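You operate a simulated robot arm through the tools that you are given. There is no shell and no other tool.

You are at the controls of a simulated two-armed robot. One attempt, no reset.

Task
Wipe the serving tray clean and slide it into the upper runners.
Fine: orange cloth back where it lay, low door shut. What is to be rubbed or washed off counts as gone when no trace of it is left.
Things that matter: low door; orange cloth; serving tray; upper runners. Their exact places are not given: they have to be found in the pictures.

It is judged by the outcome, as a careful person would: the job done as asked, and still so three seconds after it is handed in. It fails if anything else is knocked over, pushed out of place, dropped, spilled or broken. Flat cloth is picked up by pressing the open fingertips on it (5 to 10 N) and closing them slowly along it; thin cloth reads only 2 to 8 mm in the jaws.

Robot
Two 7-joint arms with two-finger parallel grippers on one trunk, on a base that drives. Base frame: it is fixed to the floor where the robot stands at the start and does not move with it; the origin is under the middle of the robot, x ahead of it, y to its left, z up. Readings come in m, rad, newtons and seconds.
The left shoulder is at the start at [0.05, 0.177, 1.104], the right one opposite. With the tool pointing down near the work surface each hand reaches from about 0.1 to 0.68 m from the robot's upright axis, wherever it stands, measured 20 degrees to its own side. Places, roughly: low door [0.9, -1.2, 0.4]; orange cloth [2, -1, 1]; serving tray [2.25, -1, 1]; upper runners [1.4, -1.5, 0.6]. Payload 3.43 kg a hand.
The TCP of each hand is the grasp point between the finger pads, 0.034 m short of the fingertips. In the tool frame z runs along the fingers and y along their closing line. Largest opening 0.128 m; finger width 0.024, thickness 0.012; the body of the gripper, 0.048 by 0.13 m, starts 0.096 m behind the TCP.
Orientation is that of the tool frame in the base frame, as a unit quaternion [x, y, z, w]. With the fingers straight down and closing along the base's y, the tool's x points along the base's -x, its y along +y and its z along -z.

Tools
- The arms move only by the tool step_arm. It takes "left_motion", "right_motion" or both (then of equal length, played together; a hand with none holds still); each is a list of rows, each an object of numbers (a shift or turn left out is 0, a gripper value left out holds the last): "dx", "dy", "dz": the shift along the tool's x, y, z in units of 50 mm (1.0 is 50 mm); "wx", "wy", "wz": the turn, a rotation vector about the tool's x, y, z in units of 4 degrees (1.0 is 4 degrees); "gripper": the closure, from 0 (fully open) to 1 (shut). In form: [{"dx": .., "dy": .., "dz": .., "wx": .., "wy": .., "wz": .., "gripper": ..}, ...]. A call has 1 to 20 rows; each row shifts and turns the commanded pose from where the row before left it, along the tool's axes as they then stand. A call with a number of a shift or a turn outside -1 to 1 is refused whole. Rows are played at 5 a second. More than 0.05 m and 0.15 rad between two rows, or a gripper value outside its range, and nothing of the call is played. A pose out of reach is approached as far as the arm can. The call stops where the force on the tool passes 50 N (or 10 N more than at its start, if that is more) or the arm is blocked; 0.2 s more then pass. The fingers move at their own pace (about 0.108 m/s each) and stop on an object; they squeeze with about 38 N. The grip force told is the motor's: it shows also when the fingers shut on nothing. Time passes only in rows, and 0.2 s behind the last, so rows that do not move let the fingers close. The reply holds the time, the measured pose of the TCP, the force on the tool along the base axes, the opening and the grip force, in the units named above and with some noise, with the torque about the TCP (base axes, N m) and any sound that the robot's microphone picked up.
- Cameras (640 x 400 px; columns grow to the right, rows downward): "scene" is now at [0.1602, 0.0158, 1.2884]; the picture's right is [0.14, -0.99, 0.00], its down [-0.36, -0.05, -0.93] and it looks along [0.92, 0.13, -0.37] (base axes); focal length 214 px, centre (320, 200). "left" rides on the left gripper at [0.076, 0.011, -0.16] in its tool frame; the picture's right is [-0.15, 0.99, 0.00], its down [-0.88, -0.13, -0.46] and it looks along [-0.45, -0.07, 0.89] (tool axes); focal length 234 px, centre (320, 200). "right" rides on the right gripper at [0.076, -0.011, -0.16] in its tool frame; the picture's right is [0.15, 0.99, 0.00], its down [-0.88, 0.13, -0.46] and it looks along [-0.45, 0.07, 0.89] (tool axes); focal length 234 px, centre (320, 200).
- camera(camera): a new picture of that camera. It takes no simulated time.
- slide_trunk(by): slides the trunk up (or, below 0, down) by that many m; the arms and the scene camera ride with it, the base frame stays. It gives what a move gives, with no picture.
- roll_base(legs): drives the robot by 1 to 6 legs, each [ahead, turn to the left] in m and rad, along the robot's own axes; the way and the turn of a leg run together, so that a leg with both is an arc; at most 1.5 m and 3.142 rad a leg. The arms and the cameras ride along, it lands a little off, and it stops where it bumps. It gives what a move gives.
- aim_head(pan, tilt): turns the head with the scene camera to pan (to the left, within 1.396 rad either way) and tilt (down, from -0.506 to 1.204), counted from straight ahead of the robot. It gives what a move gives.
- probe_pixels(camera, pixels): for up to 12 pixels [column, row] of the newest picture of that camera ("zoom" is the newest enlarged one), the place [x, y, z] in the base frame of the surface seen there, good to about 0.002 m. It takes no simulated time.
- inspect(camera, box): a new picture of the part [left, top, right, bottom] of that camera's present view, enlarged. It takes no simulated time.
- close_job(): hands the job in; it is judged then, once.

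Unless the task says otherwise, let go and move clear before handing in.

The tools are called after "Request:" as name(argument=value, ...) on one line, values as JSON. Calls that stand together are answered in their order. step_arm: Moves the arms, as the interface text tells. Its arguments: {"type":"object","properties":{"left_motion":{"type":"array"},"right_motion":{"type":"array"}},"required":[]} The other tools are called the same way: slide_trunk (by) slides the trunk up or down; roll_base (legs) drives the base; aim_head (pan, tilt) turns the head that bears the scene camera; camera (camera) takes a picture; probe_pixels (camera, pixels) gives the place of the surface under pixels of a picture; inspect (camera, box) takes an enlarged picture of a part of a camera's view; close_job () hands the job in.

At the start:

```text
clock: 0.0
left_position: [0.3308, 0.174, 1.1779]
left_orientation: [-0.001, 1.0, -0.001, 0.001]
left_wrist_force: [0.4, 0.1, 0.4]
left_torque: [0.01, -0.01, 0.03]
left_width: 0.1279
left_gripper_force: 0.1
right_position: [0.2899, -0.0917, 1.2161]
right_orientation: [0.001, 1.0, 0.001, 0.0]
right_wrist_force: [-0.4, 0.0, 0.4]
right_torque: [0.0, -0.01, 0.01]
right_width: 0.1282
right_gripper_force: 0.0
trunk travel left (down, up): [-0.275, 0.126]
robot x, y, heading: [-0.0003, -0.0022, 0.002]
head pan, tilt: [0.14, 0.377]
```

scene: 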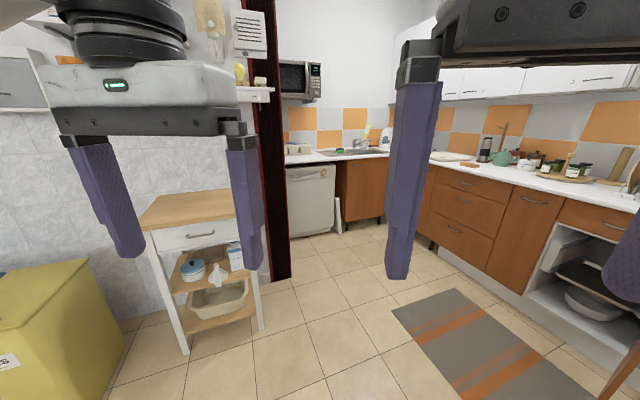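
right: 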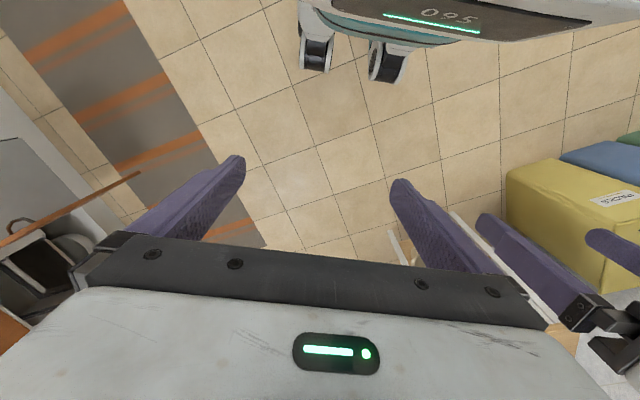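
left: 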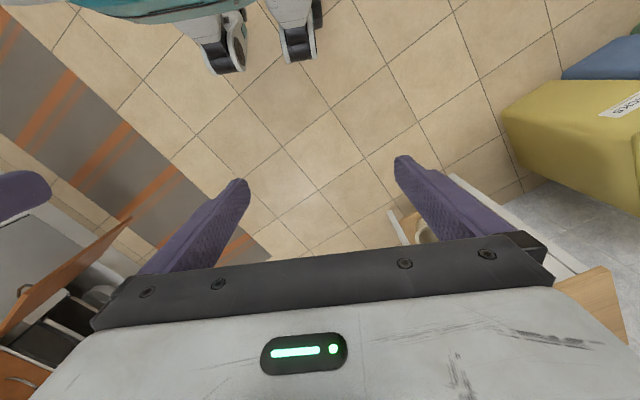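

The scene picture shows a kitchen with an open cabinet at the right (around px 590,290) holding pans, and counter to the right. I pan the head right to see the low door, runners, cloth and tray.

Request:
aim_head(pan=-0.6, tilt=0.4)

Request:
camera(camera="scene")

```text
clock: 1.1
left_position: [0.3297, 0.1732, 1.177]
left_orientation: [-0.002, 1.0, -0.002, 0.0]
left_wrist_force: [-0.8, -0.5, 0.1]
left_torque: [-0.03, 0.01, 0.02]
left_width: 0.1282
left_gripper_force: 0.1
right_position: [0.2907, -0.0931, 1.2161]
right_orientation: [0.0, 1.0, 0.0, 0.001]
right_wrist_force: [0.5, 0.0, -0.6]
right_torque: [0.02, 0.02, -0.04]
right_width: 0.1282
right_gripper_force: 0.0
trunk travel left (down, up): [-0.275, 0.126]
robot x, y, heading: [-0.0007, 0.0023, 0.001]
head pan, tilt: [-0.6, 0.4]
```

```text
taken
```

scene: 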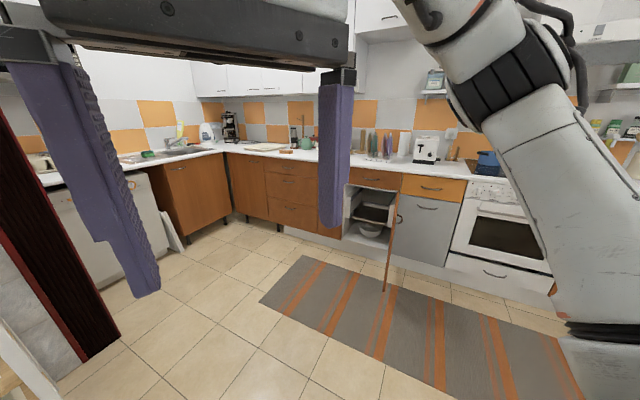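

The open low door is edge-on at about (390,240) with the cabinet opening at (370,210); the flat things on the counter are near (265,148). I enlarge both areas.

Request:
inspect(camera="scene", box=[180, 110, 340, 210])

Request:
inspect(camera="scene", box=[310, 160, 470, 260])

Request:
probe_pixels(camera="scene", pixels=[[265, 148], [289, 150], [300, 155], [373, 212], [388, 240], [385, 285], [398, 200], [345, 185], [345, 235], [370, 230], [300, 260], [430, 185]])

```text
4.00 times, centred on (260, 160) of scene
```

zoom: 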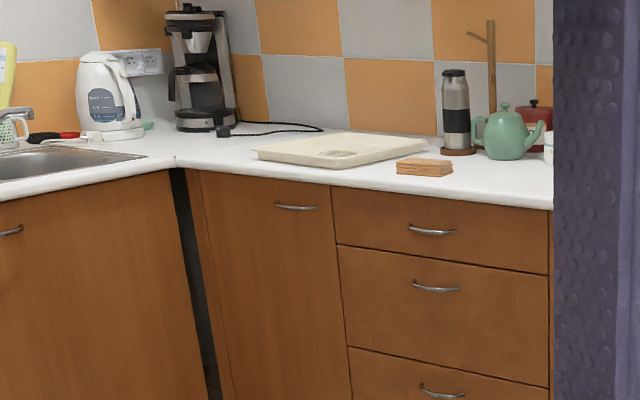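

```text
4.00 times, centred on (390, 210) of scene
```

zoom: 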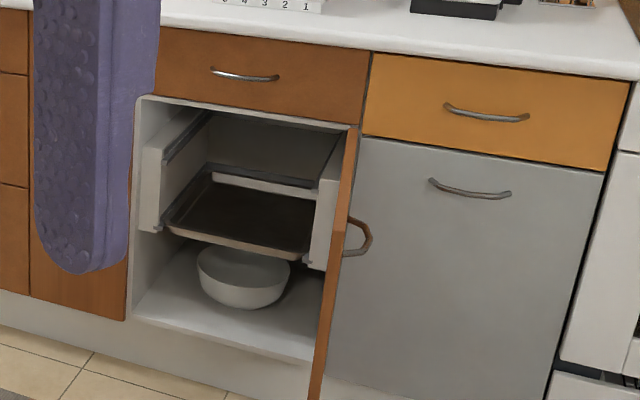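

```text
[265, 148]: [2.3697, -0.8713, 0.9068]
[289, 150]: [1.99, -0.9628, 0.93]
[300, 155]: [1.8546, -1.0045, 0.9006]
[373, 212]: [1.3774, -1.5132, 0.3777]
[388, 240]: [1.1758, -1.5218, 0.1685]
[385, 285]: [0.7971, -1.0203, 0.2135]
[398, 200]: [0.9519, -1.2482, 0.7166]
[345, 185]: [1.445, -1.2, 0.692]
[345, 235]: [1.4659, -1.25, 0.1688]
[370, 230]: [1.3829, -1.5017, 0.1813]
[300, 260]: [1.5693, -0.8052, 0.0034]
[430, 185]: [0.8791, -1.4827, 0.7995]
```

The cream tray with a greenish stain lies at about (265,148) and the folded orange cloth at (286,152). I'll probe both on a fresh enlargement, and look at the low cabinet with a second one.

Request:
inspect(camera="scene", box=[235, 130, 315, 180])

Request:
probe_pixels(camera="zoom", pixels=[[76, 142], [250, 104], [405, 122], [230, 172], [230, 150], [330, 160], [350, 155], [425, 150], [430, 172], [335, 168], [100, 180], [470, 215]])

```text
8.00 times, centred on (275, 155) of scene
```

zoom: 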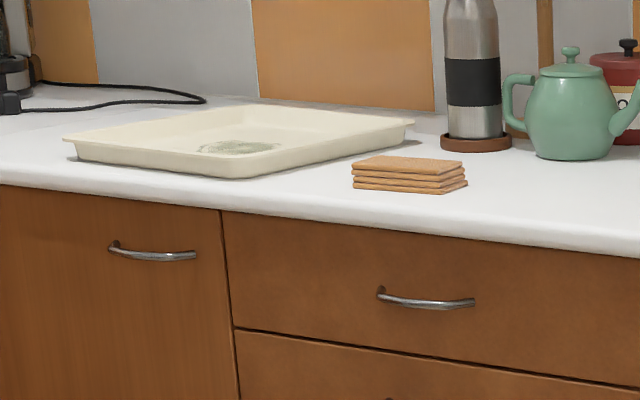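

```text
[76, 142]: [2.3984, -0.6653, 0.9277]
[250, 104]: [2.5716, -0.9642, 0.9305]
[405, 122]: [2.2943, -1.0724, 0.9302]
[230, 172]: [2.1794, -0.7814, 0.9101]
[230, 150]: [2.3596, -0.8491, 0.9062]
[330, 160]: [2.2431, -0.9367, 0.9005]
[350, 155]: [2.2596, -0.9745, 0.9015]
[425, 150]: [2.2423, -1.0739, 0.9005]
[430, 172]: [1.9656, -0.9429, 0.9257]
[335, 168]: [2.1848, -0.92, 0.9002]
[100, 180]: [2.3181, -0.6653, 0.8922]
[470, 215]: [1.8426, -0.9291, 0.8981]
```

Tray rim corners come out near [2.40,-0.67], [2.57,-0.96], [2.29,-1.07] at z 0.93, cloth at [1.97,-0.94,0.926]. Before driving I check the floor space ahead and the footprint of my base.

Request:
aim_head(pan=0.1, tilt=0.75)

Request:
camera(camera="scene")

Request:
probe_pixels(camera="scene", pixels=[[320, 60], [180, 130], [240, 120], [200, 250], [150, 220], [400, 60], [320, 380], [120, 150], [270, 60]])

```text
clock: 2.2
left_position: [0.3292, 0.1741, 1.1771]
left_orientation: [0.0, 1.0, -0.001, -0.001]
left_wrist_force: [0.8, 0.4, 0.9]
left_torque: [0.0, -0.02, -0.03]
left_width: 0.128
left_gripper_force: 0.1
right_position: [0.29, -0.0917, 1.2154]
right_orientation: [0.0, 1.0, -0.001, 0.0]
right_wrist_force: [-0.7, 0.6, -0.1]
right_torque: [-0.01, -0.01, -0.02]
right_width: 0.128
right_gripper_force: 0.0
trunk travel left (down, up): [-0.275, 0.126]
robot x, y, heading: [0.0016, 0.0014, -0.002]
head pan, tilt: [0.099, 0.75]
```

```text
taken
```

scene: 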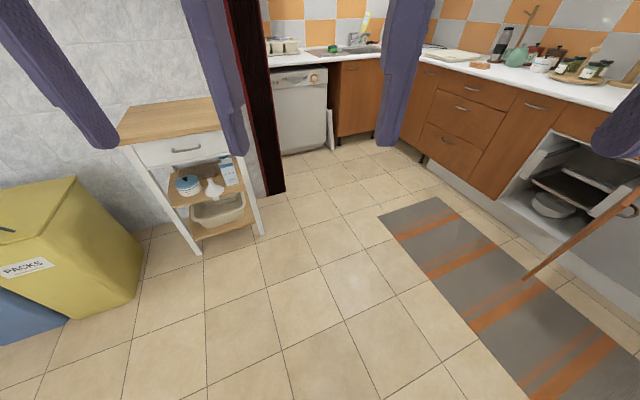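

```text
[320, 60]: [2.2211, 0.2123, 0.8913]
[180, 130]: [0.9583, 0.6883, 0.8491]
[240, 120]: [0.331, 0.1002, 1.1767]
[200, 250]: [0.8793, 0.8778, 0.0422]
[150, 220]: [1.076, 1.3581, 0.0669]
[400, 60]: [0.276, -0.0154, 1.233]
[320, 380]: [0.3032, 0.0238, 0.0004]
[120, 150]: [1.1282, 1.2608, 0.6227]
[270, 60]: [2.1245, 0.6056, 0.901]
```

The floor ahead is clear: trolley at [0.96,0.69], sink counter front at x≈2.2. I tilt the head full down to see how far my own base reaches.

Request:
aim_head(pan=0.0, tilt=1.2)

Request:
camera(camera="scene")

Request:
camera(camera="right")

Request:
probe_pixels(camera="right", pixels=[[315, 60], [385, 70], [470, 30], [340, 5], [580, 10], [400, 40]])

```text
clock: 3.1
left_position: [0.3296, 0.1747, 1.1775]
left_orientation: [-0.001, 1.0, -0.001, -0.001]
left_wrist_force: [-0.2, -0.7, -1.2]
left_torque: [0.0, -0.01, -0.03]
left_width: 0.128
left_gripper_force: 0.1
right_position: [0.2915, -0.0942, 1.2141]
right_orientation: [0.001, 1.0, -0.005, -0.001]
right_wrist_force: [8.4, -17.0, -38.7]
right_torque: [-0.65, 0.23, -0.26]
right_width: 0.1278
right_gripper_force: 0.1
trunk travel left (down, up): [-0.275, 0.126]
robot x, y, heading: [0.0019, 0.0008, 0.003]
head pan, tilt: [0.0, 1.201]
```

```text
taken
```

scene: 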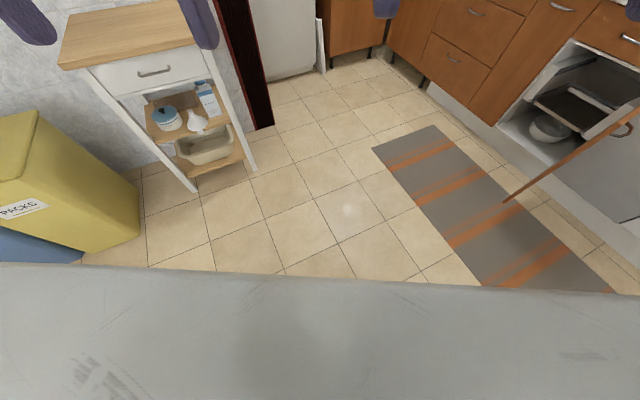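

```text
taken
```

right: 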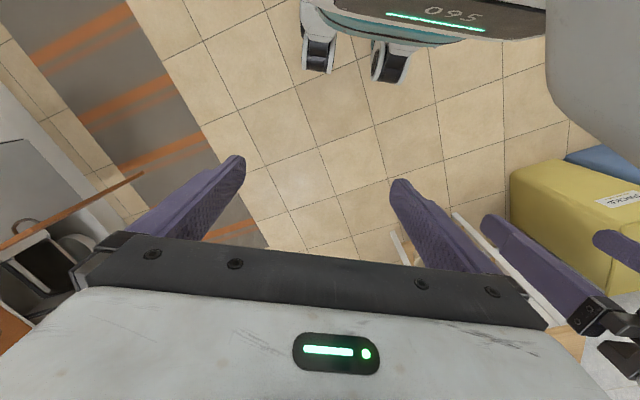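

```text
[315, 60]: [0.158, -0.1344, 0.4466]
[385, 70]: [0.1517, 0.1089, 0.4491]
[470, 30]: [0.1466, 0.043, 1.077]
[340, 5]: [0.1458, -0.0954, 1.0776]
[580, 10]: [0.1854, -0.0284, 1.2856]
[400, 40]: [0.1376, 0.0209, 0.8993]
```

Tilting full down made the head press on the right hand (wrist force -38 N), so I raise it again at once and then confirm the force is gone.

Request:
aim_head(pan=0.0, tilt=0.5)

Request:
step_arm(right_motion=[{}], left_motion=[{}])

```text
clock: 4.1
left_position: [0.3303, 0.1728, 1.176]
left_orientation: [0.0, 1.0, 0.0, 0.0]
left_wrist_force: [-0.9, -0.7, 0.1]
left_torque: [0.02, 0.01, 0.04]
left_width: 0.1282
left_gripper_force: 0.1
right_position: [0.2902, -0.0915, 1.2157]
right_orientation: [0.0, 1.0, 0.0, 0.0]
right_wrist_force: [0.8, -0.1, -0.1]
right_torque: [0.01, -0.03, 0.02]
right_width: 0.1281
right_gripper_force: 0.0
trunk travel left (down, up): [-0.275, 0.126]
robot x, y, heading: [-0.0041, -0.0027, -0.002]
head pan, tilt: [0.0, 0.499]
```

```text
clock: 4.5
left_position: [0.3307, 0.1739, 1.1777]
left_orientation: [-0.001, 1.0, -0.001, -0.001]
left_wrist_force: [0.6, -0.5, 0.2]
left_torque: [0.0, 0.0, 0.0]
left_width: 0.128
left_gripper_force: 0.0
right_position: [0.2908, -0.0919, 1.2167]
right_orientation: [-0.001, 1.0, 0.0, 0.0]
right_wrist_force: [-0.1, 0.2, -0.5]
right_torque: [0.03, 0.02, 0.0]
right_width: 0.1278
right_gripper_force: 0.0
trunk travel left (down, up): [-0.275, 0.126]
robot x, y, heading: [0.0007, 0.003, -0.006]
head pan, tilt: [0.0, 0.499]
```

The forces are back to zero. I drive to about [1.75,-0.35] and turn to face the counter.

Request:
roll_base(legs=[[0, -0.197], [0.9, 0], [0.88, 0], [0, -0.88]])

Request:
camera(camera="scene")

```text
clock: 16.6
left_position: [2.0574, -0.5758, 1.1774]
left_orientation: [0.521, 0.854, -0.001, 0.0]
left_wrist_force: [0.3, -0.7, 1.0]
left_torque: [-0.02, -0.02, -0.01]
left_width: 0.128
left_gripper_force: 0.0
right_position: [1.8031, -0.6625, 1.2155]
right_orientation: [0.521, 0.854, 0.001, -0.001]
right_wrist_force: [-0.1, 0.7, -0.1]
right_torque: [0.0, 0.0, 0.03]
right_width: 0.1281
right_gripper_force: 0.0
trunk travel left (down, up): [-0.275, 0.126]
robot x, y, heading: [1.7557, -0.3645, -1.093]
head pan, tilt: [0.0, 0.499]
```

```text
taken
```

scene: 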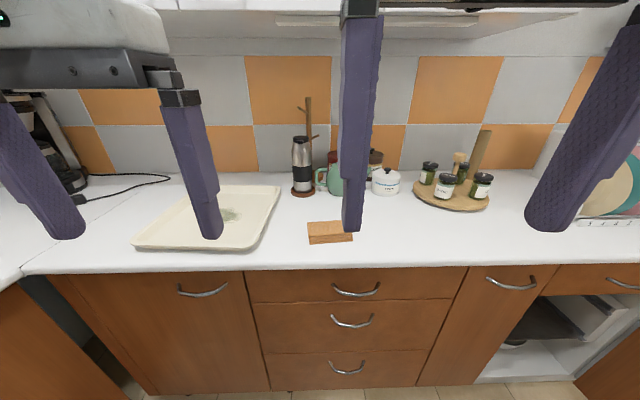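

The tray fills (135–280,185–250) and the cloth (307–352,221–243). I probe the counter edge, tray corners and cloth corners from here.

Request:
inspect(camera="scene", box=[120, 160, 376, 320])

Request:
probe_pixels(camera="scene", pixels=[[90, 271], [420, 264], [206, 187], [280, 187], [251, 248], [136, 244], [310, 224], [338, 223], [350, 238], [311, 241], [228, 215], [225, 182]])

```text
2.50 times, centred on (248, 240) of scene
```

zoom: 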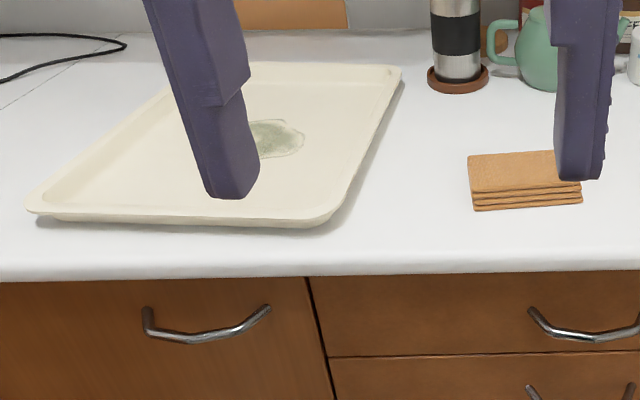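

```text
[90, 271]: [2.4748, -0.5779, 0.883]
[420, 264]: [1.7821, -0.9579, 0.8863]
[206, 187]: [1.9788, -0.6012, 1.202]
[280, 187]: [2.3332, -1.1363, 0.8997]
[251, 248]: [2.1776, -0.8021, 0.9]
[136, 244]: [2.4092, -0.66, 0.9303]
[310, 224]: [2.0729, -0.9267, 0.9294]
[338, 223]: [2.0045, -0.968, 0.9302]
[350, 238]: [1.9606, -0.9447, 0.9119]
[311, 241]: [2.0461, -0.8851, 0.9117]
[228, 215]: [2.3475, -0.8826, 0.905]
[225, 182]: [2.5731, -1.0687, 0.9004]
```

I probe the tray rim and stain precisely on the enlargement.

Request:
probe_pixels(camera="zoom", pixels=[[395, 69], [255, 64], [36, 207], [315, 218], [180, 212], [362, 150], [275, 140], [300, 137], [280, 122], [262, 155], [470, 165], [475, 188]])

```text
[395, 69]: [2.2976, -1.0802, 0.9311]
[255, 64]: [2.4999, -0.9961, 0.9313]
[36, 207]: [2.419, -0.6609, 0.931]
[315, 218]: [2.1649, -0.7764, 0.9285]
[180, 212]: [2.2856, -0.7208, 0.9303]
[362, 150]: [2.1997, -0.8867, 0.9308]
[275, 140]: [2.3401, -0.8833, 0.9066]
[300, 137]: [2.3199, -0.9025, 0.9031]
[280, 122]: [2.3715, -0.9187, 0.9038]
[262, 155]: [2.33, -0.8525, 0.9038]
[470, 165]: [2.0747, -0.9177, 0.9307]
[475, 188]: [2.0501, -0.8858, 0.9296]
```

The stain centre is near [2.34,-0.885], about 0.78 m from my axis, so I need to move closer. I look with the right wrist camera to judge how far my base reaches and to see the cloth.

Request:
camera(camera="right")

Request:
camera(camera="left")

Request:
probe_pixels(camera="right", pixels=[[315, 90], [345, 70], [345, 30], [390, 100], [450, 100], [280, 60], [315, 65], [385, 75]])

```text
taken
```

right: 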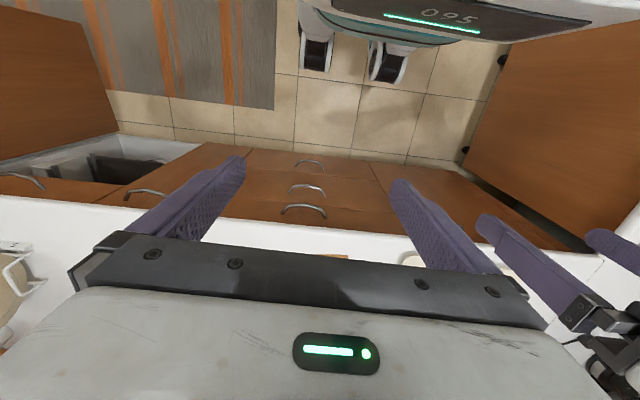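

```text
taken
```

left: 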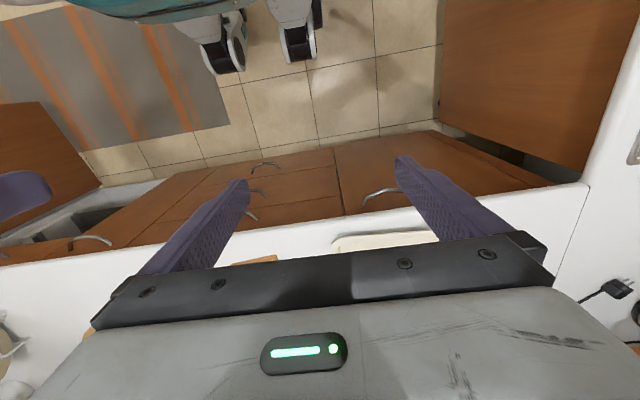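

```text
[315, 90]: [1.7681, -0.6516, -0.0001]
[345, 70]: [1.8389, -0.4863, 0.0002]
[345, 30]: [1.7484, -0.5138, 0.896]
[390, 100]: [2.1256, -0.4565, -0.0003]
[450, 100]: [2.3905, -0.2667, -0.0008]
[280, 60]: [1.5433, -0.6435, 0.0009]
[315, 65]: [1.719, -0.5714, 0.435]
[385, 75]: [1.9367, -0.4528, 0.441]
```

The floor shows right up to about 0.15 m ahead of my axis, so the base can go to 0.35 m from the counter edge safely. I drive 0.18 m forward to about [1.85,-0.52] and square up to the counter.

Request:
roll_base(legs=[[0, 0.078], [0.18, 0], [0, -0.054]])

Request:
camera(camera="scene")

```text
clock: 19.0
left_position: [2.1564, -0.7192, 1.177]
left_orientation: [0.509, 0.861, -0.001, 0.0]
left_wrist_force: [-0.4, 0.3, 0.3]
left_torque: [0.04, 0.0, -0.01]
left_width: 0.1281
left_gripper_force: 0.1
right_position: [1.9046, -0.8109, 1.216]
right_orientation: [0.509, 0.861, 0.001, 0.0]
right_wrist_force: [-1.3, -0.3, 0.1]
right_torque: [0.01, -0.03, 0.01]
right_width: 0.1281
right_gripper_force: 0.0
trunk travel left (down, up): [-0.275, 0.126]
robot x, y, heading: [1.843, -0.5082, -1.064]
head pan, tilt: [0.0, 0.499]
```

```text
taken
```

scene: 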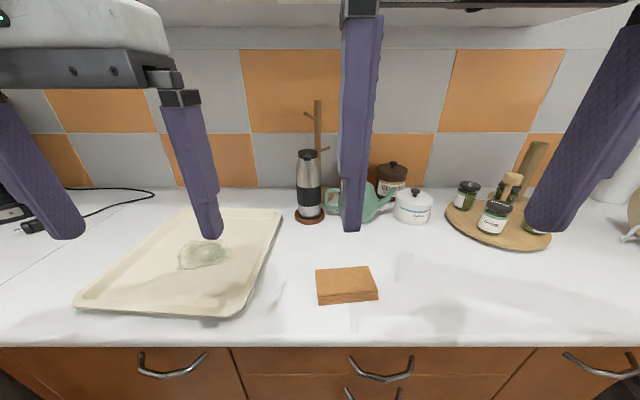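

I'm in place at [1.843,-0.508]. Now I enlarge the cloth (316–378,266–305) and the stain (178–228,240–270).

Request:
inspect(camera="scene", box=[300, 250, 396, 310])

Request:
probe_pixels(camera="zoom", pixels=[[115, 140], [460, 115], [505, 270], [130, 300], [120, 340], [500, 330], [300, 200], [112, 250], [300, 340], [510, 300]])

Request:
inspect(camera="scene", box=[64, 195, 304, 345])

Request:
probe_pixels(camera="zoom", pixels=[[300, 160], [435, 150], [430, 185], [310, 195], [370, 125], [30, 290], [420, 320], [570, 42], [575, 300], [370, 160], [310, 50]])

```text
6.67 times, centred on (348, 280) of scene
```

zoom: 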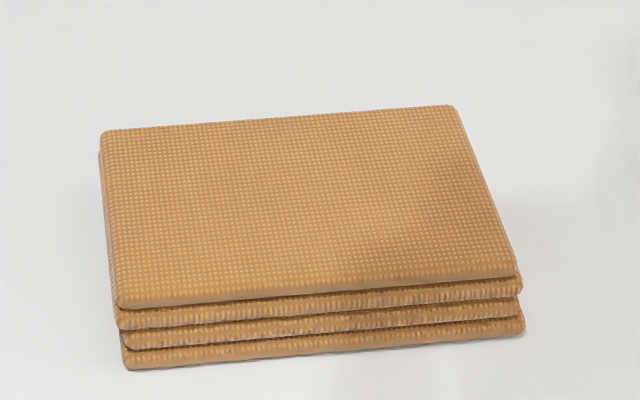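

```text
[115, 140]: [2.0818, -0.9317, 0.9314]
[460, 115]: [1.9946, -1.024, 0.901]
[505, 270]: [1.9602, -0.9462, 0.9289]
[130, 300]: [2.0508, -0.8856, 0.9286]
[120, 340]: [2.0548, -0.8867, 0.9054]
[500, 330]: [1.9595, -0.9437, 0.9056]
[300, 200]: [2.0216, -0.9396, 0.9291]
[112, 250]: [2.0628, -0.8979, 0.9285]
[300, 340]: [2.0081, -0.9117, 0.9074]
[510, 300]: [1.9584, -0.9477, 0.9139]
```

```text
2.67 times, centred on (184, 270) of scene
```

zoom: 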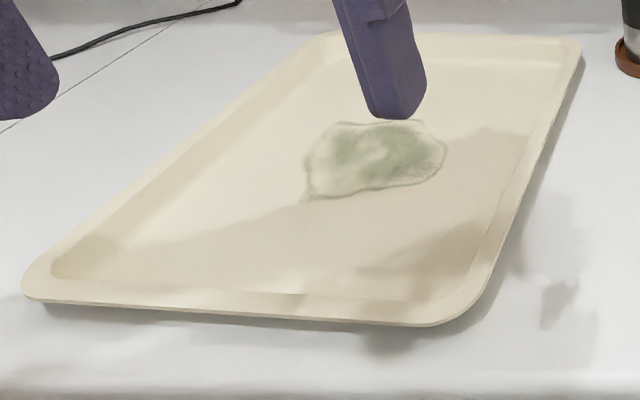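

```text
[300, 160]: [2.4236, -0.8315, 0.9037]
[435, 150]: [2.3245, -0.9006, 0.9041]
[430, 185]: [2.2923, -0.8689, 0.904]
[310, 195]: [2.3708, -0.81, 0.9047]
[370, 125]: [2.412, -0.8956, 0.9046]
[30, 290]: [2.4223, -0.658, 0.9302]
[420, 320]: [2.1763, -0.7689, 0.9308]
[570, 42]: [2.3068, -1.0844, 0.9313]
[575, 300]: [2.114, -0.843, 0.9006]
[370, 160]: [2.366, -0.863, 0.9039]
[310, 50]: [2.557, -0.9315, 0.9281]
```

The cloth is a folded block, about 0.11 × 0.06 m and 0.03 m high, centred near [2.02,-0.94]; the stain spans about [2.29–2.42, -0.81…-0.91]. I move the right hand aside and bring the left hand above the cloth.

Request:
step_arm(right_motion=[{"dy": -1}, {"dy": -1}, {"dy": -1}, {"dy": -1}, {"dy": -1}, {"dy": 0}])

Request:
step_arm(left_motion=[{"dx": -0.53, "dy": -0.91}, {"dx": -0.53, "dy": -0.91}, {"dx": -0.53, "dy": -0.91}, {"dx": -0.53, "dy": -0.91}, {"dx": -0.53, "dy": -0.91}, {}])

Request:
step_arm(left_motion=[{"wz": 1}, {"wz": 1}, {"wz": 1}, {"wz": 1}, {"wz": 1}, {"wz": 1}, {"wz": 1}, {"wz": 1}, {"wz": 1}, {"wz": 1}, {"wz": 1}, {"wz": 1}, {"wz": 1}, {"wz": 1}, {"wz": 1}, {"wz": 1}, {"wz": 1}, {"wz": 1}, {"wz": 1}, {"wz": 1}])

Request:
camera(camera="scene")

Request:
camera(camera="left")

```text
clock: 20.4
left_position: [2.1552, -0.7184, 1.1769]
left_orientation: [0.509, 0.861, -0.001, -0.001]
left_wrist_force: [-0.6, -0.8, -0.8]
left_torque: [-0.05, -0.03, -0.03]
left_width: 0.1283
left_gripper_force: 0.0
right_position: [1.71, -0.9409, 1.1987]
right_orientation: [0.509, 0.86, -0.001, 0.001]
right_wrist_force: [0.2, 0.8, 0.8]
right_torque: [0.01, 0.01, 0.04]
right_width: 0.1281
right_gripper_force: 0.1
right hand out of reach, approached as far as the arm can: row 4, 5
trunk travel left (down, up): [-0.275, 0.126]
robot x, y, heading: [1.8439, -0.5124, -1.07]
head pan, tilt: [0.0, 0.499]
```

```text
refused: row 1 steps farther than a row can; nothing moved
```

```text
clock: 24.6
left_position: [2.156, -0.7185, 1.1777]
left_orientation: [0.944, 0.331, 0.0, 0.001]
left_wrist_force: [-0.3, -0.1, 0.1]
left_torque: [0.0, 0.02, 0.03]
left_width: 0.1281
left_gripper_force: 0.1
right_position: [1.7091, -0.943, 1.1978]
right_orientation: [0.51, 0.86, 0.0, 0.001]
right_wrist_force: [-0.2, -0.3, -0.3]
right_torque: [-0.01, -0.03, 0.02]
right_width: 0.1281
right_gripper_force: 0.1
trunk travel left (down, up): [-0.275, 0.126]
robot x, y, heading: [1.8475, -0.5139, -1.068]
head pan, tilt: [0.0, 0.499]
```

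```text
taken
```

scene: 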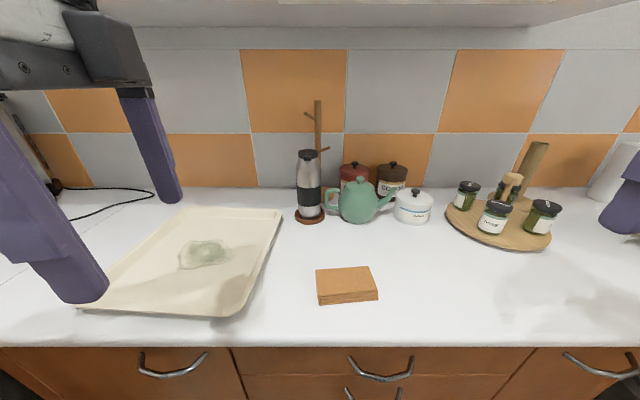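

```text
taken
```

left: 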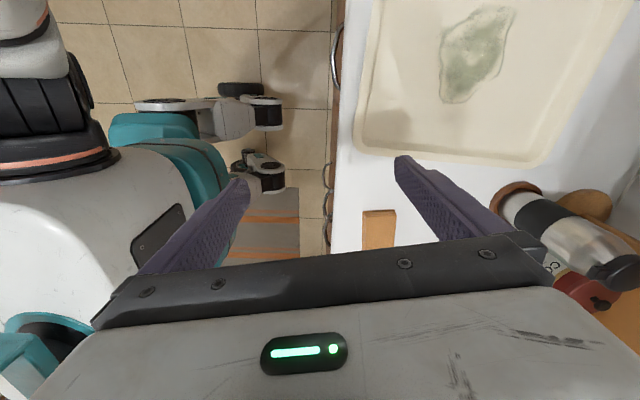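

A row may only move 50 mm in total, so that shift was refused, but the turn went through (closing line now -51°). I shift the left hand over the cloth in smaller rows and finish the turn.

Request:
step_arm(left_motion=[{"dx": -0.812, "dy": 0.292}, {"dx": -0.812, "dy": 0.292}, {"dx": -0.812, "dy": 0.292}, {"dx": -0.812, "dy": 0.292}, {"dx": -0.812, "dy": 0.292}, {"dx": -0.812, "dy": 0.292}, {"wz": 0.8}, {"wz": 0.8}, {}])

Request:
camera(camera="left")

Request:
camera(camera="scene")

```text
clock: 26.6
left_position: [2.0211, -0.9385, 1.1775]
left_orientation: [0.96, 0.279, -0.002, 0.001]
left_wrist_force: [-1.0, 0.2, 0.7]
left_torque: [-0.05, 0.02, 0.0]
left_width: 0.1281
left_gripper_force: 0.0
right_position: [1.7101, -0.9405, 1.1975]
right_orientation: [0.51, 0.86, 0.0, 0.0]
right_wrist_force: [0.8, 0.4, 0.2]
right_torque: [0.03, -0.01, 0.01]
right_width: 0.1282
right_gripper_force: 0.0
trunk travel left (down, up): [-0.275, 0.126]
robot x, y, heading: [1.8451, -0.5126, -1.067]
head pan, tilt: [0.0, 0.499]
```

```text
taken
```

left: 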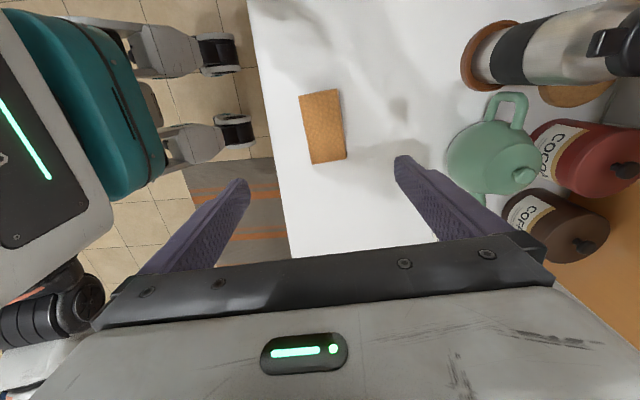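

```text
taken
```

scene: 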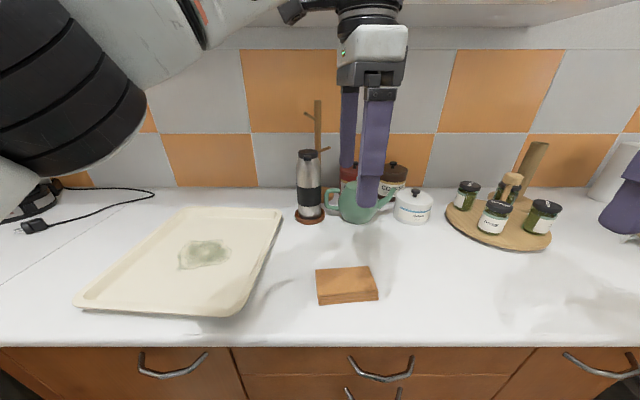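

The cloth sits at (299–347,90–164) in the left view, almost exactly under the grasp point (expected about (320,130)). I probe its corners from above.

Request:
probe_pixels(camera="left", pixels=[[301, 98], [335, 92], [345, 156], [312, 162], [323, 127], [290, 130], [360, 130], [316, 93], [330, 160]])

Request:
inspect(camera="left", box=[240, 60, 400, 190])

```text
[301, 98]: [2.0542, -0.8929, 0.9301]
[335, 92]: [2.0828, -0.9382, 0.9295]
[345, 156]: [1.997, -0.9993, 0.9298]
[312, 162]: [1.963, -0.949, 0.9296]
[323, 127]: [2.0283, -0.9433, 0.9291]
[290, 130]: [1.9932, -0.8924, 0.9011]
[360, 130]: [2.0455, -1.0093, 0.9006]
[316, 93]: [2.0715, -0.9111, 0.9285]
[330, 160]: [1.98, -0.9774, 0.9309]
```

```text
3.08 times, centred on (320, 125) of left
```

zoom: 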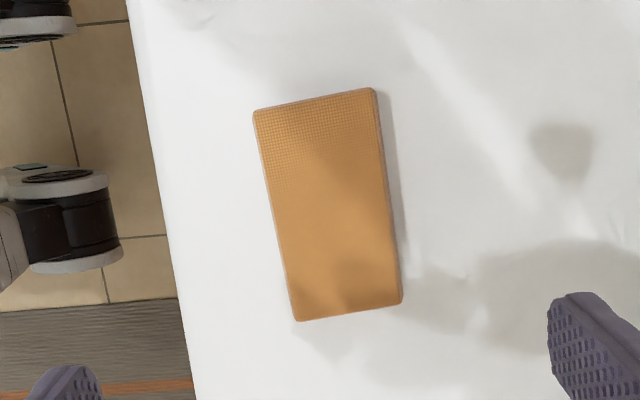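

The cloth's centre is [2.024,-0.945], long axis at about 33° — I note this for putting it back. Before descending I check how near the teapot and thermos are to the far finger.

Request:
probe_pixels(camera="scene", pixels=[[358, 219], [335, 205], [362, 181], [309, 155], [310, 217], [413, 220], [360, 200], [350, 215]])

Request:
step_arm(left_motion=[{"dz": 1, "dy": 0}, {"dz": 0.99, "dy": 0.134}, {"dz": 1}, {"dz": 1}, {}])

Request:
camera(camera="scene")

Request:
camera(camera="left")

```text
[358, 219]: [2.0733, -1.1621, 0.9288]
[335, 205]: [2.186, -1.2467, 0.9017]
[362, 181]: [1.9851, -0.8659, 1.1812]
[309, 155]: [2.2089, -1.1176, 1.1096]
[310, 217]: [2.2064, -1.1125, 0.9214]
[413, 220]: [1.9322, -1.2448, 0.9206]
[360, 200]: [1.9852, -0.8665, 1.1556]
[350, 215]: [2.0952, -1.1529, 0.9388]
```

```text
clock: 27.8
left_position: [2.0244, -0.947, 0.9795]
left_orientation: [0.96, 0.28, -0.001, 0.001]
left_wrist_force: [1.0, 0.1, 0.0]
left_torque: [0.02, 0.01, 0.0]
left_width: 0.1279
left_gripper_force: 0.1
right_position: [1.7102, -0.9414, 1.1975]
right_orientation: [0.51, 0.86, 0.0, 0.001]
right_wrist_force: [0.0, -0.9, 0.3]
right_torque: [0.03, 0.01, 0.02]
right_width: 0.1281
right_gripper_force: 0.1
trunk travel left (down, up): [-0.275, 0.126]
robot x, y, heading: [1.8475, -0.5099, -1.07]
head pan, tilt: [0.0, 0.499]
```

```text
taken
```

scene: 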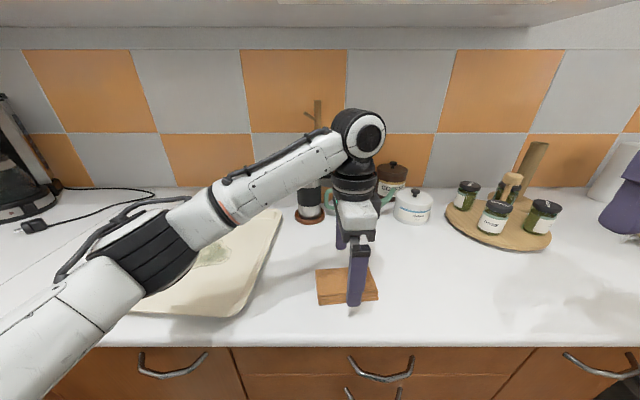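

```text
taken
```

left: 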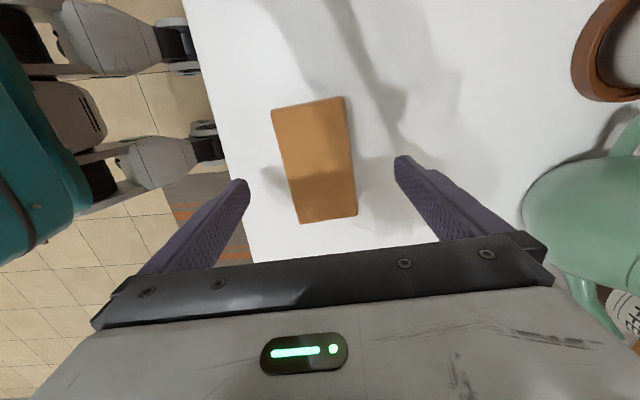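

The cloth lies centred between the open fingers with the teapot well clear. I lower to TCP z≈0.941 so the tips straddle it about 6 mm above the counter.

Request:
step_arm(left_motion=[{"dz": 0.4}, {"dz": 0.37}, {}])

Request:
camera(camera="scene")

```text
clock: 28.6
left_position: [2.0244, -0.9464, 0.9396]
left_orientation: [0.96, 0.28, -0.001, 0.001]
left_wrist_force: [-0.1, 0.1, 0.2]
left_torque: [0.03, 0.02, 0.01]
left_width: 0.1278
left_gripper_force: 0.0
right_position: [1.7102, -0.9418, 1.1985]
right_orientation: [0.51, 0.86, 0.0, -0.001]
right_wrist_force: [-0.1, 0.4, -0.9]
right_torque: [-0.01, -0.01, 0.0]
right_width: 0.1278
right_gripper_force: 0.1
trunk travel left (down, up): [-0.275, 0.126]
robot x, y, heading: [1.8467, -0.5149, -1.073]
head pan, tilt: [0.0, 0.499]
```

```text
taken
```

scene: 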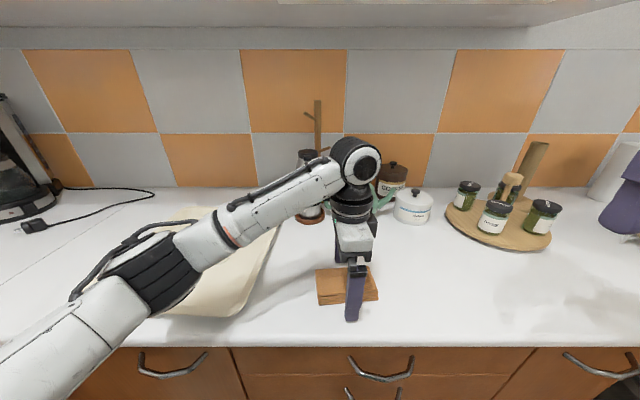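

The fingertips are 5 mm above the counter on both sides of the cloth. I close slowly.

Request:
step_arm(left_motion=[{"gripper": 0.3}, {"gripper": 0.45}, {"gripper": 0.52}, {"gripper": 0.56}, {"gripper": 0.6}, {"gripper": 0.65}, {}])

Request:
inspect(camera="scene", box=[290, 220, 420, 330])

```text
clock: 30.2
left_position: [2.0252, -0.9453, 0.9393]
left_orientation: [0.96, 0.279, -0.001, 0.0]
left_wrist_force: [-0.3, -0.4, -0.4]
left_torque: [-0.01, 0.05, 0.01]
left_width: 0.0693
left_gripper_force: 38.2
right_position: [1.7103, -0.9427, 1.1987]
right_orientation: [0.51, 0.86, 0.0, 0.0]
right_wrist_force: [-0.2, -0.3, -0.2]
right_torque: [0.01, -0.03, -0.01]
right_width: 0.1281
right_gripper_force: 0.1
trunk travel left (down, up): [-0.275, 0.126]
robot x, y, heading: [1.8441, -0.5096, -1.069]
head pan, tilt: [0.0, 0.499]
```

```text
3.64 times, centred on (355, 275) of scene
```

zoom: 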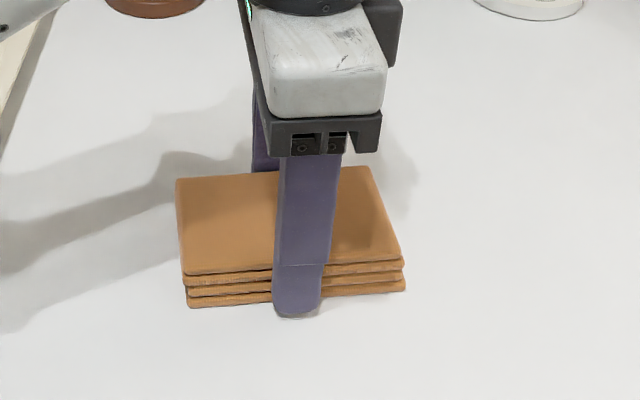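

The fingers stopped at 69 mm with 38 N — the cloth is held. I lift it straight up 0.12 m.

Request:
step_arm(left_motion=[{"dz": -0.4}, {"dz": -1}, {"dz": -1}, {}])

Request:
camera(camera="scene")

Request:
camera(camera="left")

Request:
probe_pixels(camera="left", pixels=[[215, 40], [190, 70], [215, 130], [200, 155], [100, 60], [130, 150], [175, 60], [210, 150]])

```text
clock: 31.2
left_position: [2.0261, -0.9477, 1.0585]
left_orientation: [0.96, 0.279, 0.001, 0.0]
left_wrist_force: [0.1, -0.7, -1.4]
left_torque: [0.0, 0.01, -0.01]
left_width: 0.0691
left_gripper_force: 38.0
right_position: [1.7112, -0.942, 1.1992]
right_orientation: [0.51, 0.86, 0.0, 0.0]
right_wrist_force: [0.0, 0.3, -0.4]
right_torque: [0.02, 0.01, 0.01]
right_width: 0.1281
right_gripper_force: 0.1
trunk travel left (down, up): [-0.275, 0.126]
robot x, y, heading: [1.846, -0.5116, -1.067]
head pan, tilt: [0.0, 0.499]
```

```text
taken
```

scene: 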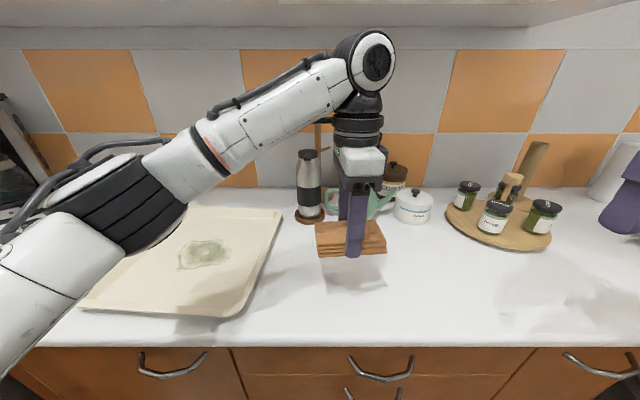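

```text
taken
```

left: 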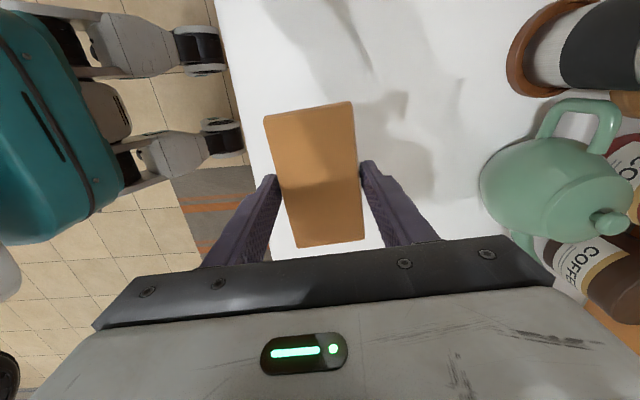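

```text
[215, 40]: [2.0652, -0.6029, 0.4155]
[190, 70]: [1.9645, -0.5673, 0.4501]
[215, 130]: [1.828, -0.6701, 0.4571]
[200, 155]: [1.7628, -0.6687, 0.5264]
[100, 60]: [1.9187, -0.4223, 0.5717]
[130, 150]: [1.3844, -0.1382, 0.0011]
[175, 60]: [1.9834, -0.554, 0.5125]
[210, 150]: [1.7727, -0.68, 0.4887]
```

The cloth is lifted and held squarely between the fingers. I carry it at this height to above the stain at [2.355,-0.865].

Request:
step_arm(left_motion=[{"dx": 0.805, "dy": 0.2655}, {"dx": 0.805, "dy": 0.2655}, {"dx": 0.805, "dy": 0.2655}, {"dx": 0.805, "dy": 0.2655}, {"dx": 0.805, "dy": 0.2655}, {"dx": 0.805, "dy": 0.2655}, {"dx": 0.805, "dy": 0.2655}, {"dx": 0.805, "dy": 0.2655}, {}])

Request:
camera(camera="scene")

Request:
camera(camera="left")

```text
clock: 33.2
left_position: [2.3541, -0.8602, 1.0587]
left_orientation: [0.96, 0.279, -0.001, 0.0]
left_wrist_force: [0.2, 0.9, -0.8]
left_torque: [0.02, 0.02, 0.01]
left_width: 0.0689
left_gripper_force: 38.6
right_position: [1.7096, -0.9413, 1.198]
right_orientation: [0.51, 0.86, 0.001, 0.0]
right_wrist_force: [0.4, 0.3, 0.2]
right_torque: [-0.02, 0.0, 0.01]
right_width: 0.1279
right_gripper_force: 0.0
trunk travel left (down, up): [-0.275, 0.126]
robot x, y, heading: [1.8464, -0.5117, -1.072]
head pan, tilt: [0.0, 0.499]
```

```text
taken
```

scene: 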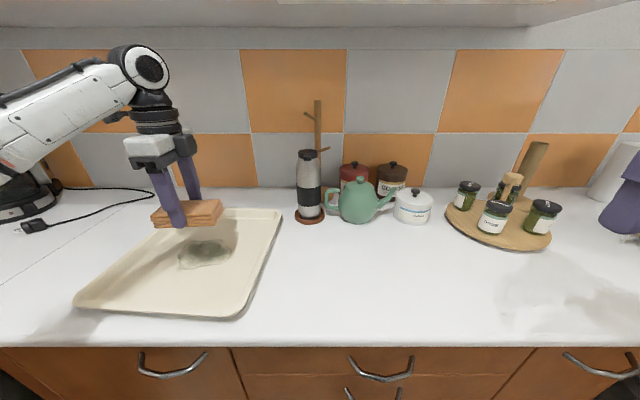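

```text
taken
```

left: 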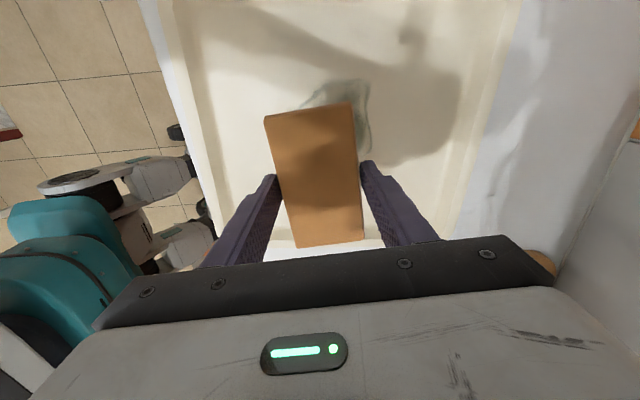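

The cloth hangs right above the stain, which shows around (365,100) in the left view. I lower it close to the tray floor, then press down gently.

Request:
step_arm(left_motion=[{"dz": 0.8}, {"dz": 0.8}, {"dz": 0.55}, {}])

Request:
step_arm(left_motion=[{"dz": 0.06}, {"dz": 0.06}, {"dz": 0.04}, {}])

```text
clock: 34.2
left_position: [2.3555, -0.8616, 0.9496]
left_orientation: [0.96, 0.279, -0.001, 0.001]
left_wrist_force: [-0.6, 0.5, -1.2]
left_torque: [0.0, 0.02, -0.01]
left_width: 0.0688
left_gripper_force: 37.6
right_position: [1.71, -0.9415, 1.1984]
right_orientation: [0.509, 0.86, 0.0, 0.0]
right_wrist_force: [-0.1, -1.8, -0.8]
right_torque: [0.03, 0.0, -0.03]
right_width: 0.1279
right_gripper_force: 0.0
trunk travel left (down, up): [-0.275, 0.126]
robot x, y, heading: [1.8466, -0.5089, -1.068]
head pan, tilt: [0.0, 0.499]
```

```text
clock: 35.2
left_position: [2.3533, -0.8625, 0.9435]
left_orientation: [0.96, 0.279, 0.0, 0.0]
left_wrist_force: [1.3, 0.4, 2.2]
left_torque: [0.02, 0.09, 0.01]
left_width: 0.069
left_gripper_force: 38.1
right_position: [1.71, -0.9414, 1.1991]
right_orientation: [0.51, 0.86, 0.001, 0.0]
right_wrist_force: [-0.5, -0.1, 0.3]
right_torque: [0.0, -0.01, -0.01]
right_width: 0.1279
right_gripper_force: 0.0
trunk travel left (down, up): [-0.275, 0.126]
robot x, y, heading: [1.8471, -0.5111, -1.066]
head pan, tilt: [0.0, 0.499]
```

The cloth touches the tray floor (wrist force rose to +2 N). I press a little more, to reach 5–10 N.

Request:
step_arm(left_motion=[{"dz": 0.06}, {}])

```text
clock: 35.8
left_position: [2.3535, -0.862, 0.9424]
left_orientation: [0.96, 0.28, 0.0, 0.003]
left_wrist_force: [5.8, 1.7, 19.3]
left_torque: [0.55, 0.21, -0.13]
left_width: 0.069
left_gripper_force: 38.0
right_position: [1.7094, -0.941, 1.1991]
right_orientation: [0.509, 0.861, 0.0, 0.001]
right_wrist_force: [0.2, -0.3, 0.1]
right_torque: [-0.01, -0.01, 0.01]
right_width: 0.1277
right_gripper_force: 0.0
trunk travel left (down, up): [-0.275, 0.126]
robot x, y, heading: [1.8451, -0.5102, -1.066]
head pan, tilt: [0.0, 0.499]
```

That gives 19 N, more than needed, so I ease off 1.5 mm and start rubbing in small strokes along the tool x.

Request:
step_arm(left_motion=[{"dz": -0.035}, {"dx": 0.3}, {"dx": 0.3}, {"dx": -0.3}, {"dx": -0.3}, {"dx": -0.3}, {"dx": -0.3}, {"dx": 0.3}, {"dx": 0.3}, {}])

Request:
camera(camera="scene")

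```text
clock: 38.0
left_position: [2.3509, -0.8632, 0.944]
left_orientation: [0.961, 0.278, -0.001, 0.0]
left_wrist_force: [-5.6, -3.3, 13.8]
left_torque: [0.0, 0.11, 0.02]
left_width: 0.069
left_gripper_force: 38.4
right_position: [1.7093, -0.9408, 1.1976]
right_orientation: [0.509, 0.861, 0.001, 0.001]
right_wrist_force: [-0.2, 0.0, -0.4]
right_torque: [0.0, -0.02, -0.02]
right_width: 0.128
right_gripper_force: 0.0
trunk travel left (down, up): [-0.275, 0.126]
robot x, y, heading: [1.8449, -0.511, -1.072]
head pan, tilt: [0.0, 0.499]
```

```text
taken
```

scene: 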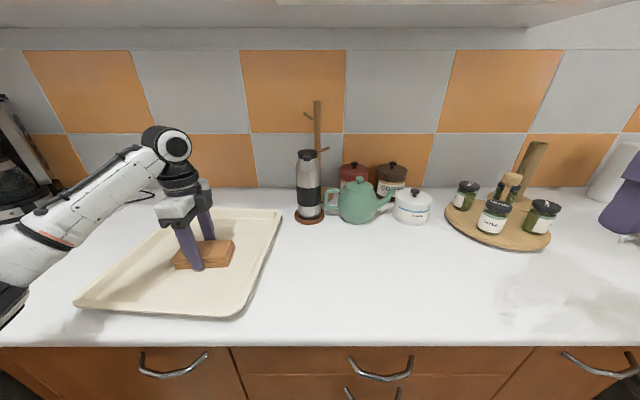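

The tray stayed put and the force is about 12 N sideways-stable; the visible stain around the cloth is going. I now sweep systematically over the whole stained area and a margin around it.

Request:
step_arm(left_motion=[{"dy": -0.4, "dz": -0.015}, {"dy": -0.4}, {"dx": 0.5}, {"dx": 0.5}, {"dx": -0.5}, {"dx": -0.5}, {"dx": -0.5}, {"dx": -0.5}, {"dy": 0.4}, {"dy": 0.4}, {"dx": 0.5}, {"dx": 0.5}, {"dx": 0.5}, {"dx": 0.5}, {"dy": 0.4, "dx": -0.2}, {"dy": 0.4}, {"dx": -0.5}, {"dx": -0.5}, {"dx": -0.5}, {"dx": -0.3}])

Request:
camera(camera="scene")

```text
clock: 42.2
left_position: [2.331, -0.9235, 0.9433]
left_orientation: [0.96, 0.28, -0.001, 0.001]
left_wrist_force: [2.1, 1.2, 10.4]
left_torque: [0.22, 0.0, -0.1]
left_width: 0.0691
left_gripper_force: 37.8
right_position: [1.7098, -0.9407, 1.1977]
right_orientation: [0.51, 0.86, 0.0, 0.001]
right_wrist_force: [0.0, 0.2, 1.1]
right_torque: [0.02, -0.02, -0.02]
right_width: 0.1279
right_gripper_force: 0.0
trunk travel left (down, up): [-0.275, 0.126]
robot x, y, heading: [1.8446, -0.5154, -1.07]
head pan, tilt: [0.0, 0.499]
```

```text
taken
```

scene: 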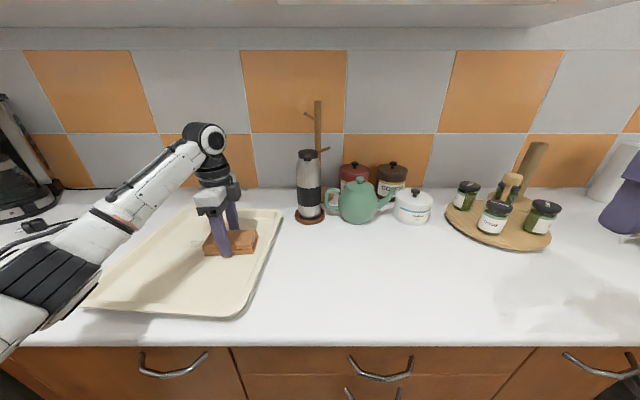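

The pattern is on track at 10 N with no stain visible beside the cloth. I do the last strip and a second crossing pass, then lift to check.

Request:
step_arm(left_motion=[{"dy": 0.4}, {"dx": 0.5}, {"dx": 0.5}, {"dx": 0.5}, {"dy": -0.4}, {"dy": -0.4}, {"dy": -0.4}, {"dy": -0.4}, {"dx": -0.5}, {"dy": 0.4}, {"dy": 0.4}, {"dy": 0.4}, {"dx": -0.5}, {"dy": -0.4}, {"dy": -0.4}, {"dy": -0.4}, {"dx": 0.5}, {"dx": 0.5}, {"dz": -0.5}, {"dz": -1}])

Request:
camera(camera="left")

Request:
inspect(camera="scene", box=[64, 195, 304, 345])

```text
clock: 46.4
left_position: [2.3652, -0.8337, 1.0188]
left_orientation: [0.96, 0.279, -0.002, 0.0]
left_wrist_force: [-1.1, -0.8, -1.6]
left_torque: [-0.02, 0.0, 0.02]
left_width: 0.0689
left_gripper_force: 38.1
right_position: [1.7101, -0.9423, 1.1981]
right_orientation: [0.51, 0.86, 0.0, 0.001]
right_wrist_force: [-0.7, 0.4, 0.0]
right_torque: [0.01, -0.01, 0.02]
right_width: 0.1281
right_gripper_force: 0.0
trunk travel left (down, up): [-0.275, 0.126]
robot x, y, heading: [1.8477, -0.5108, -1.074]
head pan, tilt: [0.0, 0.499]
```

```text
taken
```

left: 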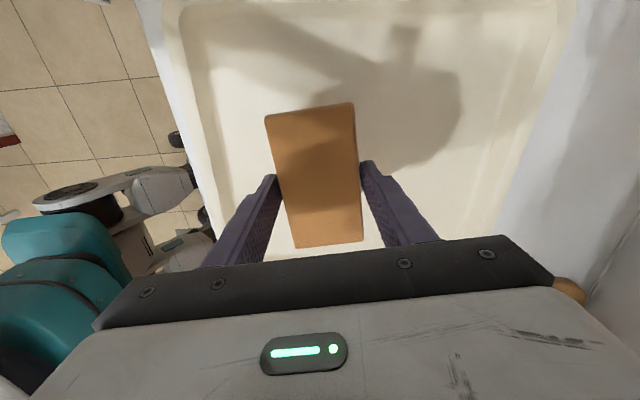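

```text
2.67 times, centred on (184, 270) of scene
```

zoom: 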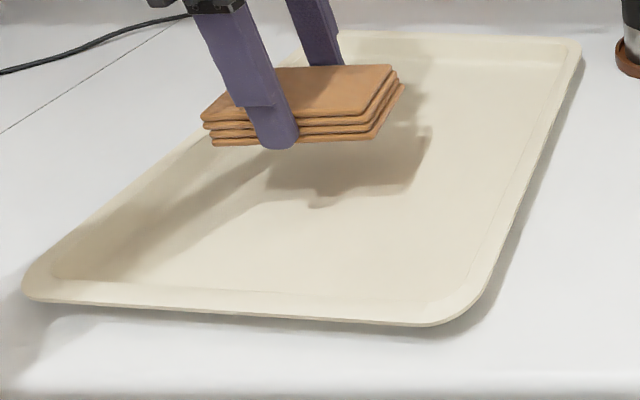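

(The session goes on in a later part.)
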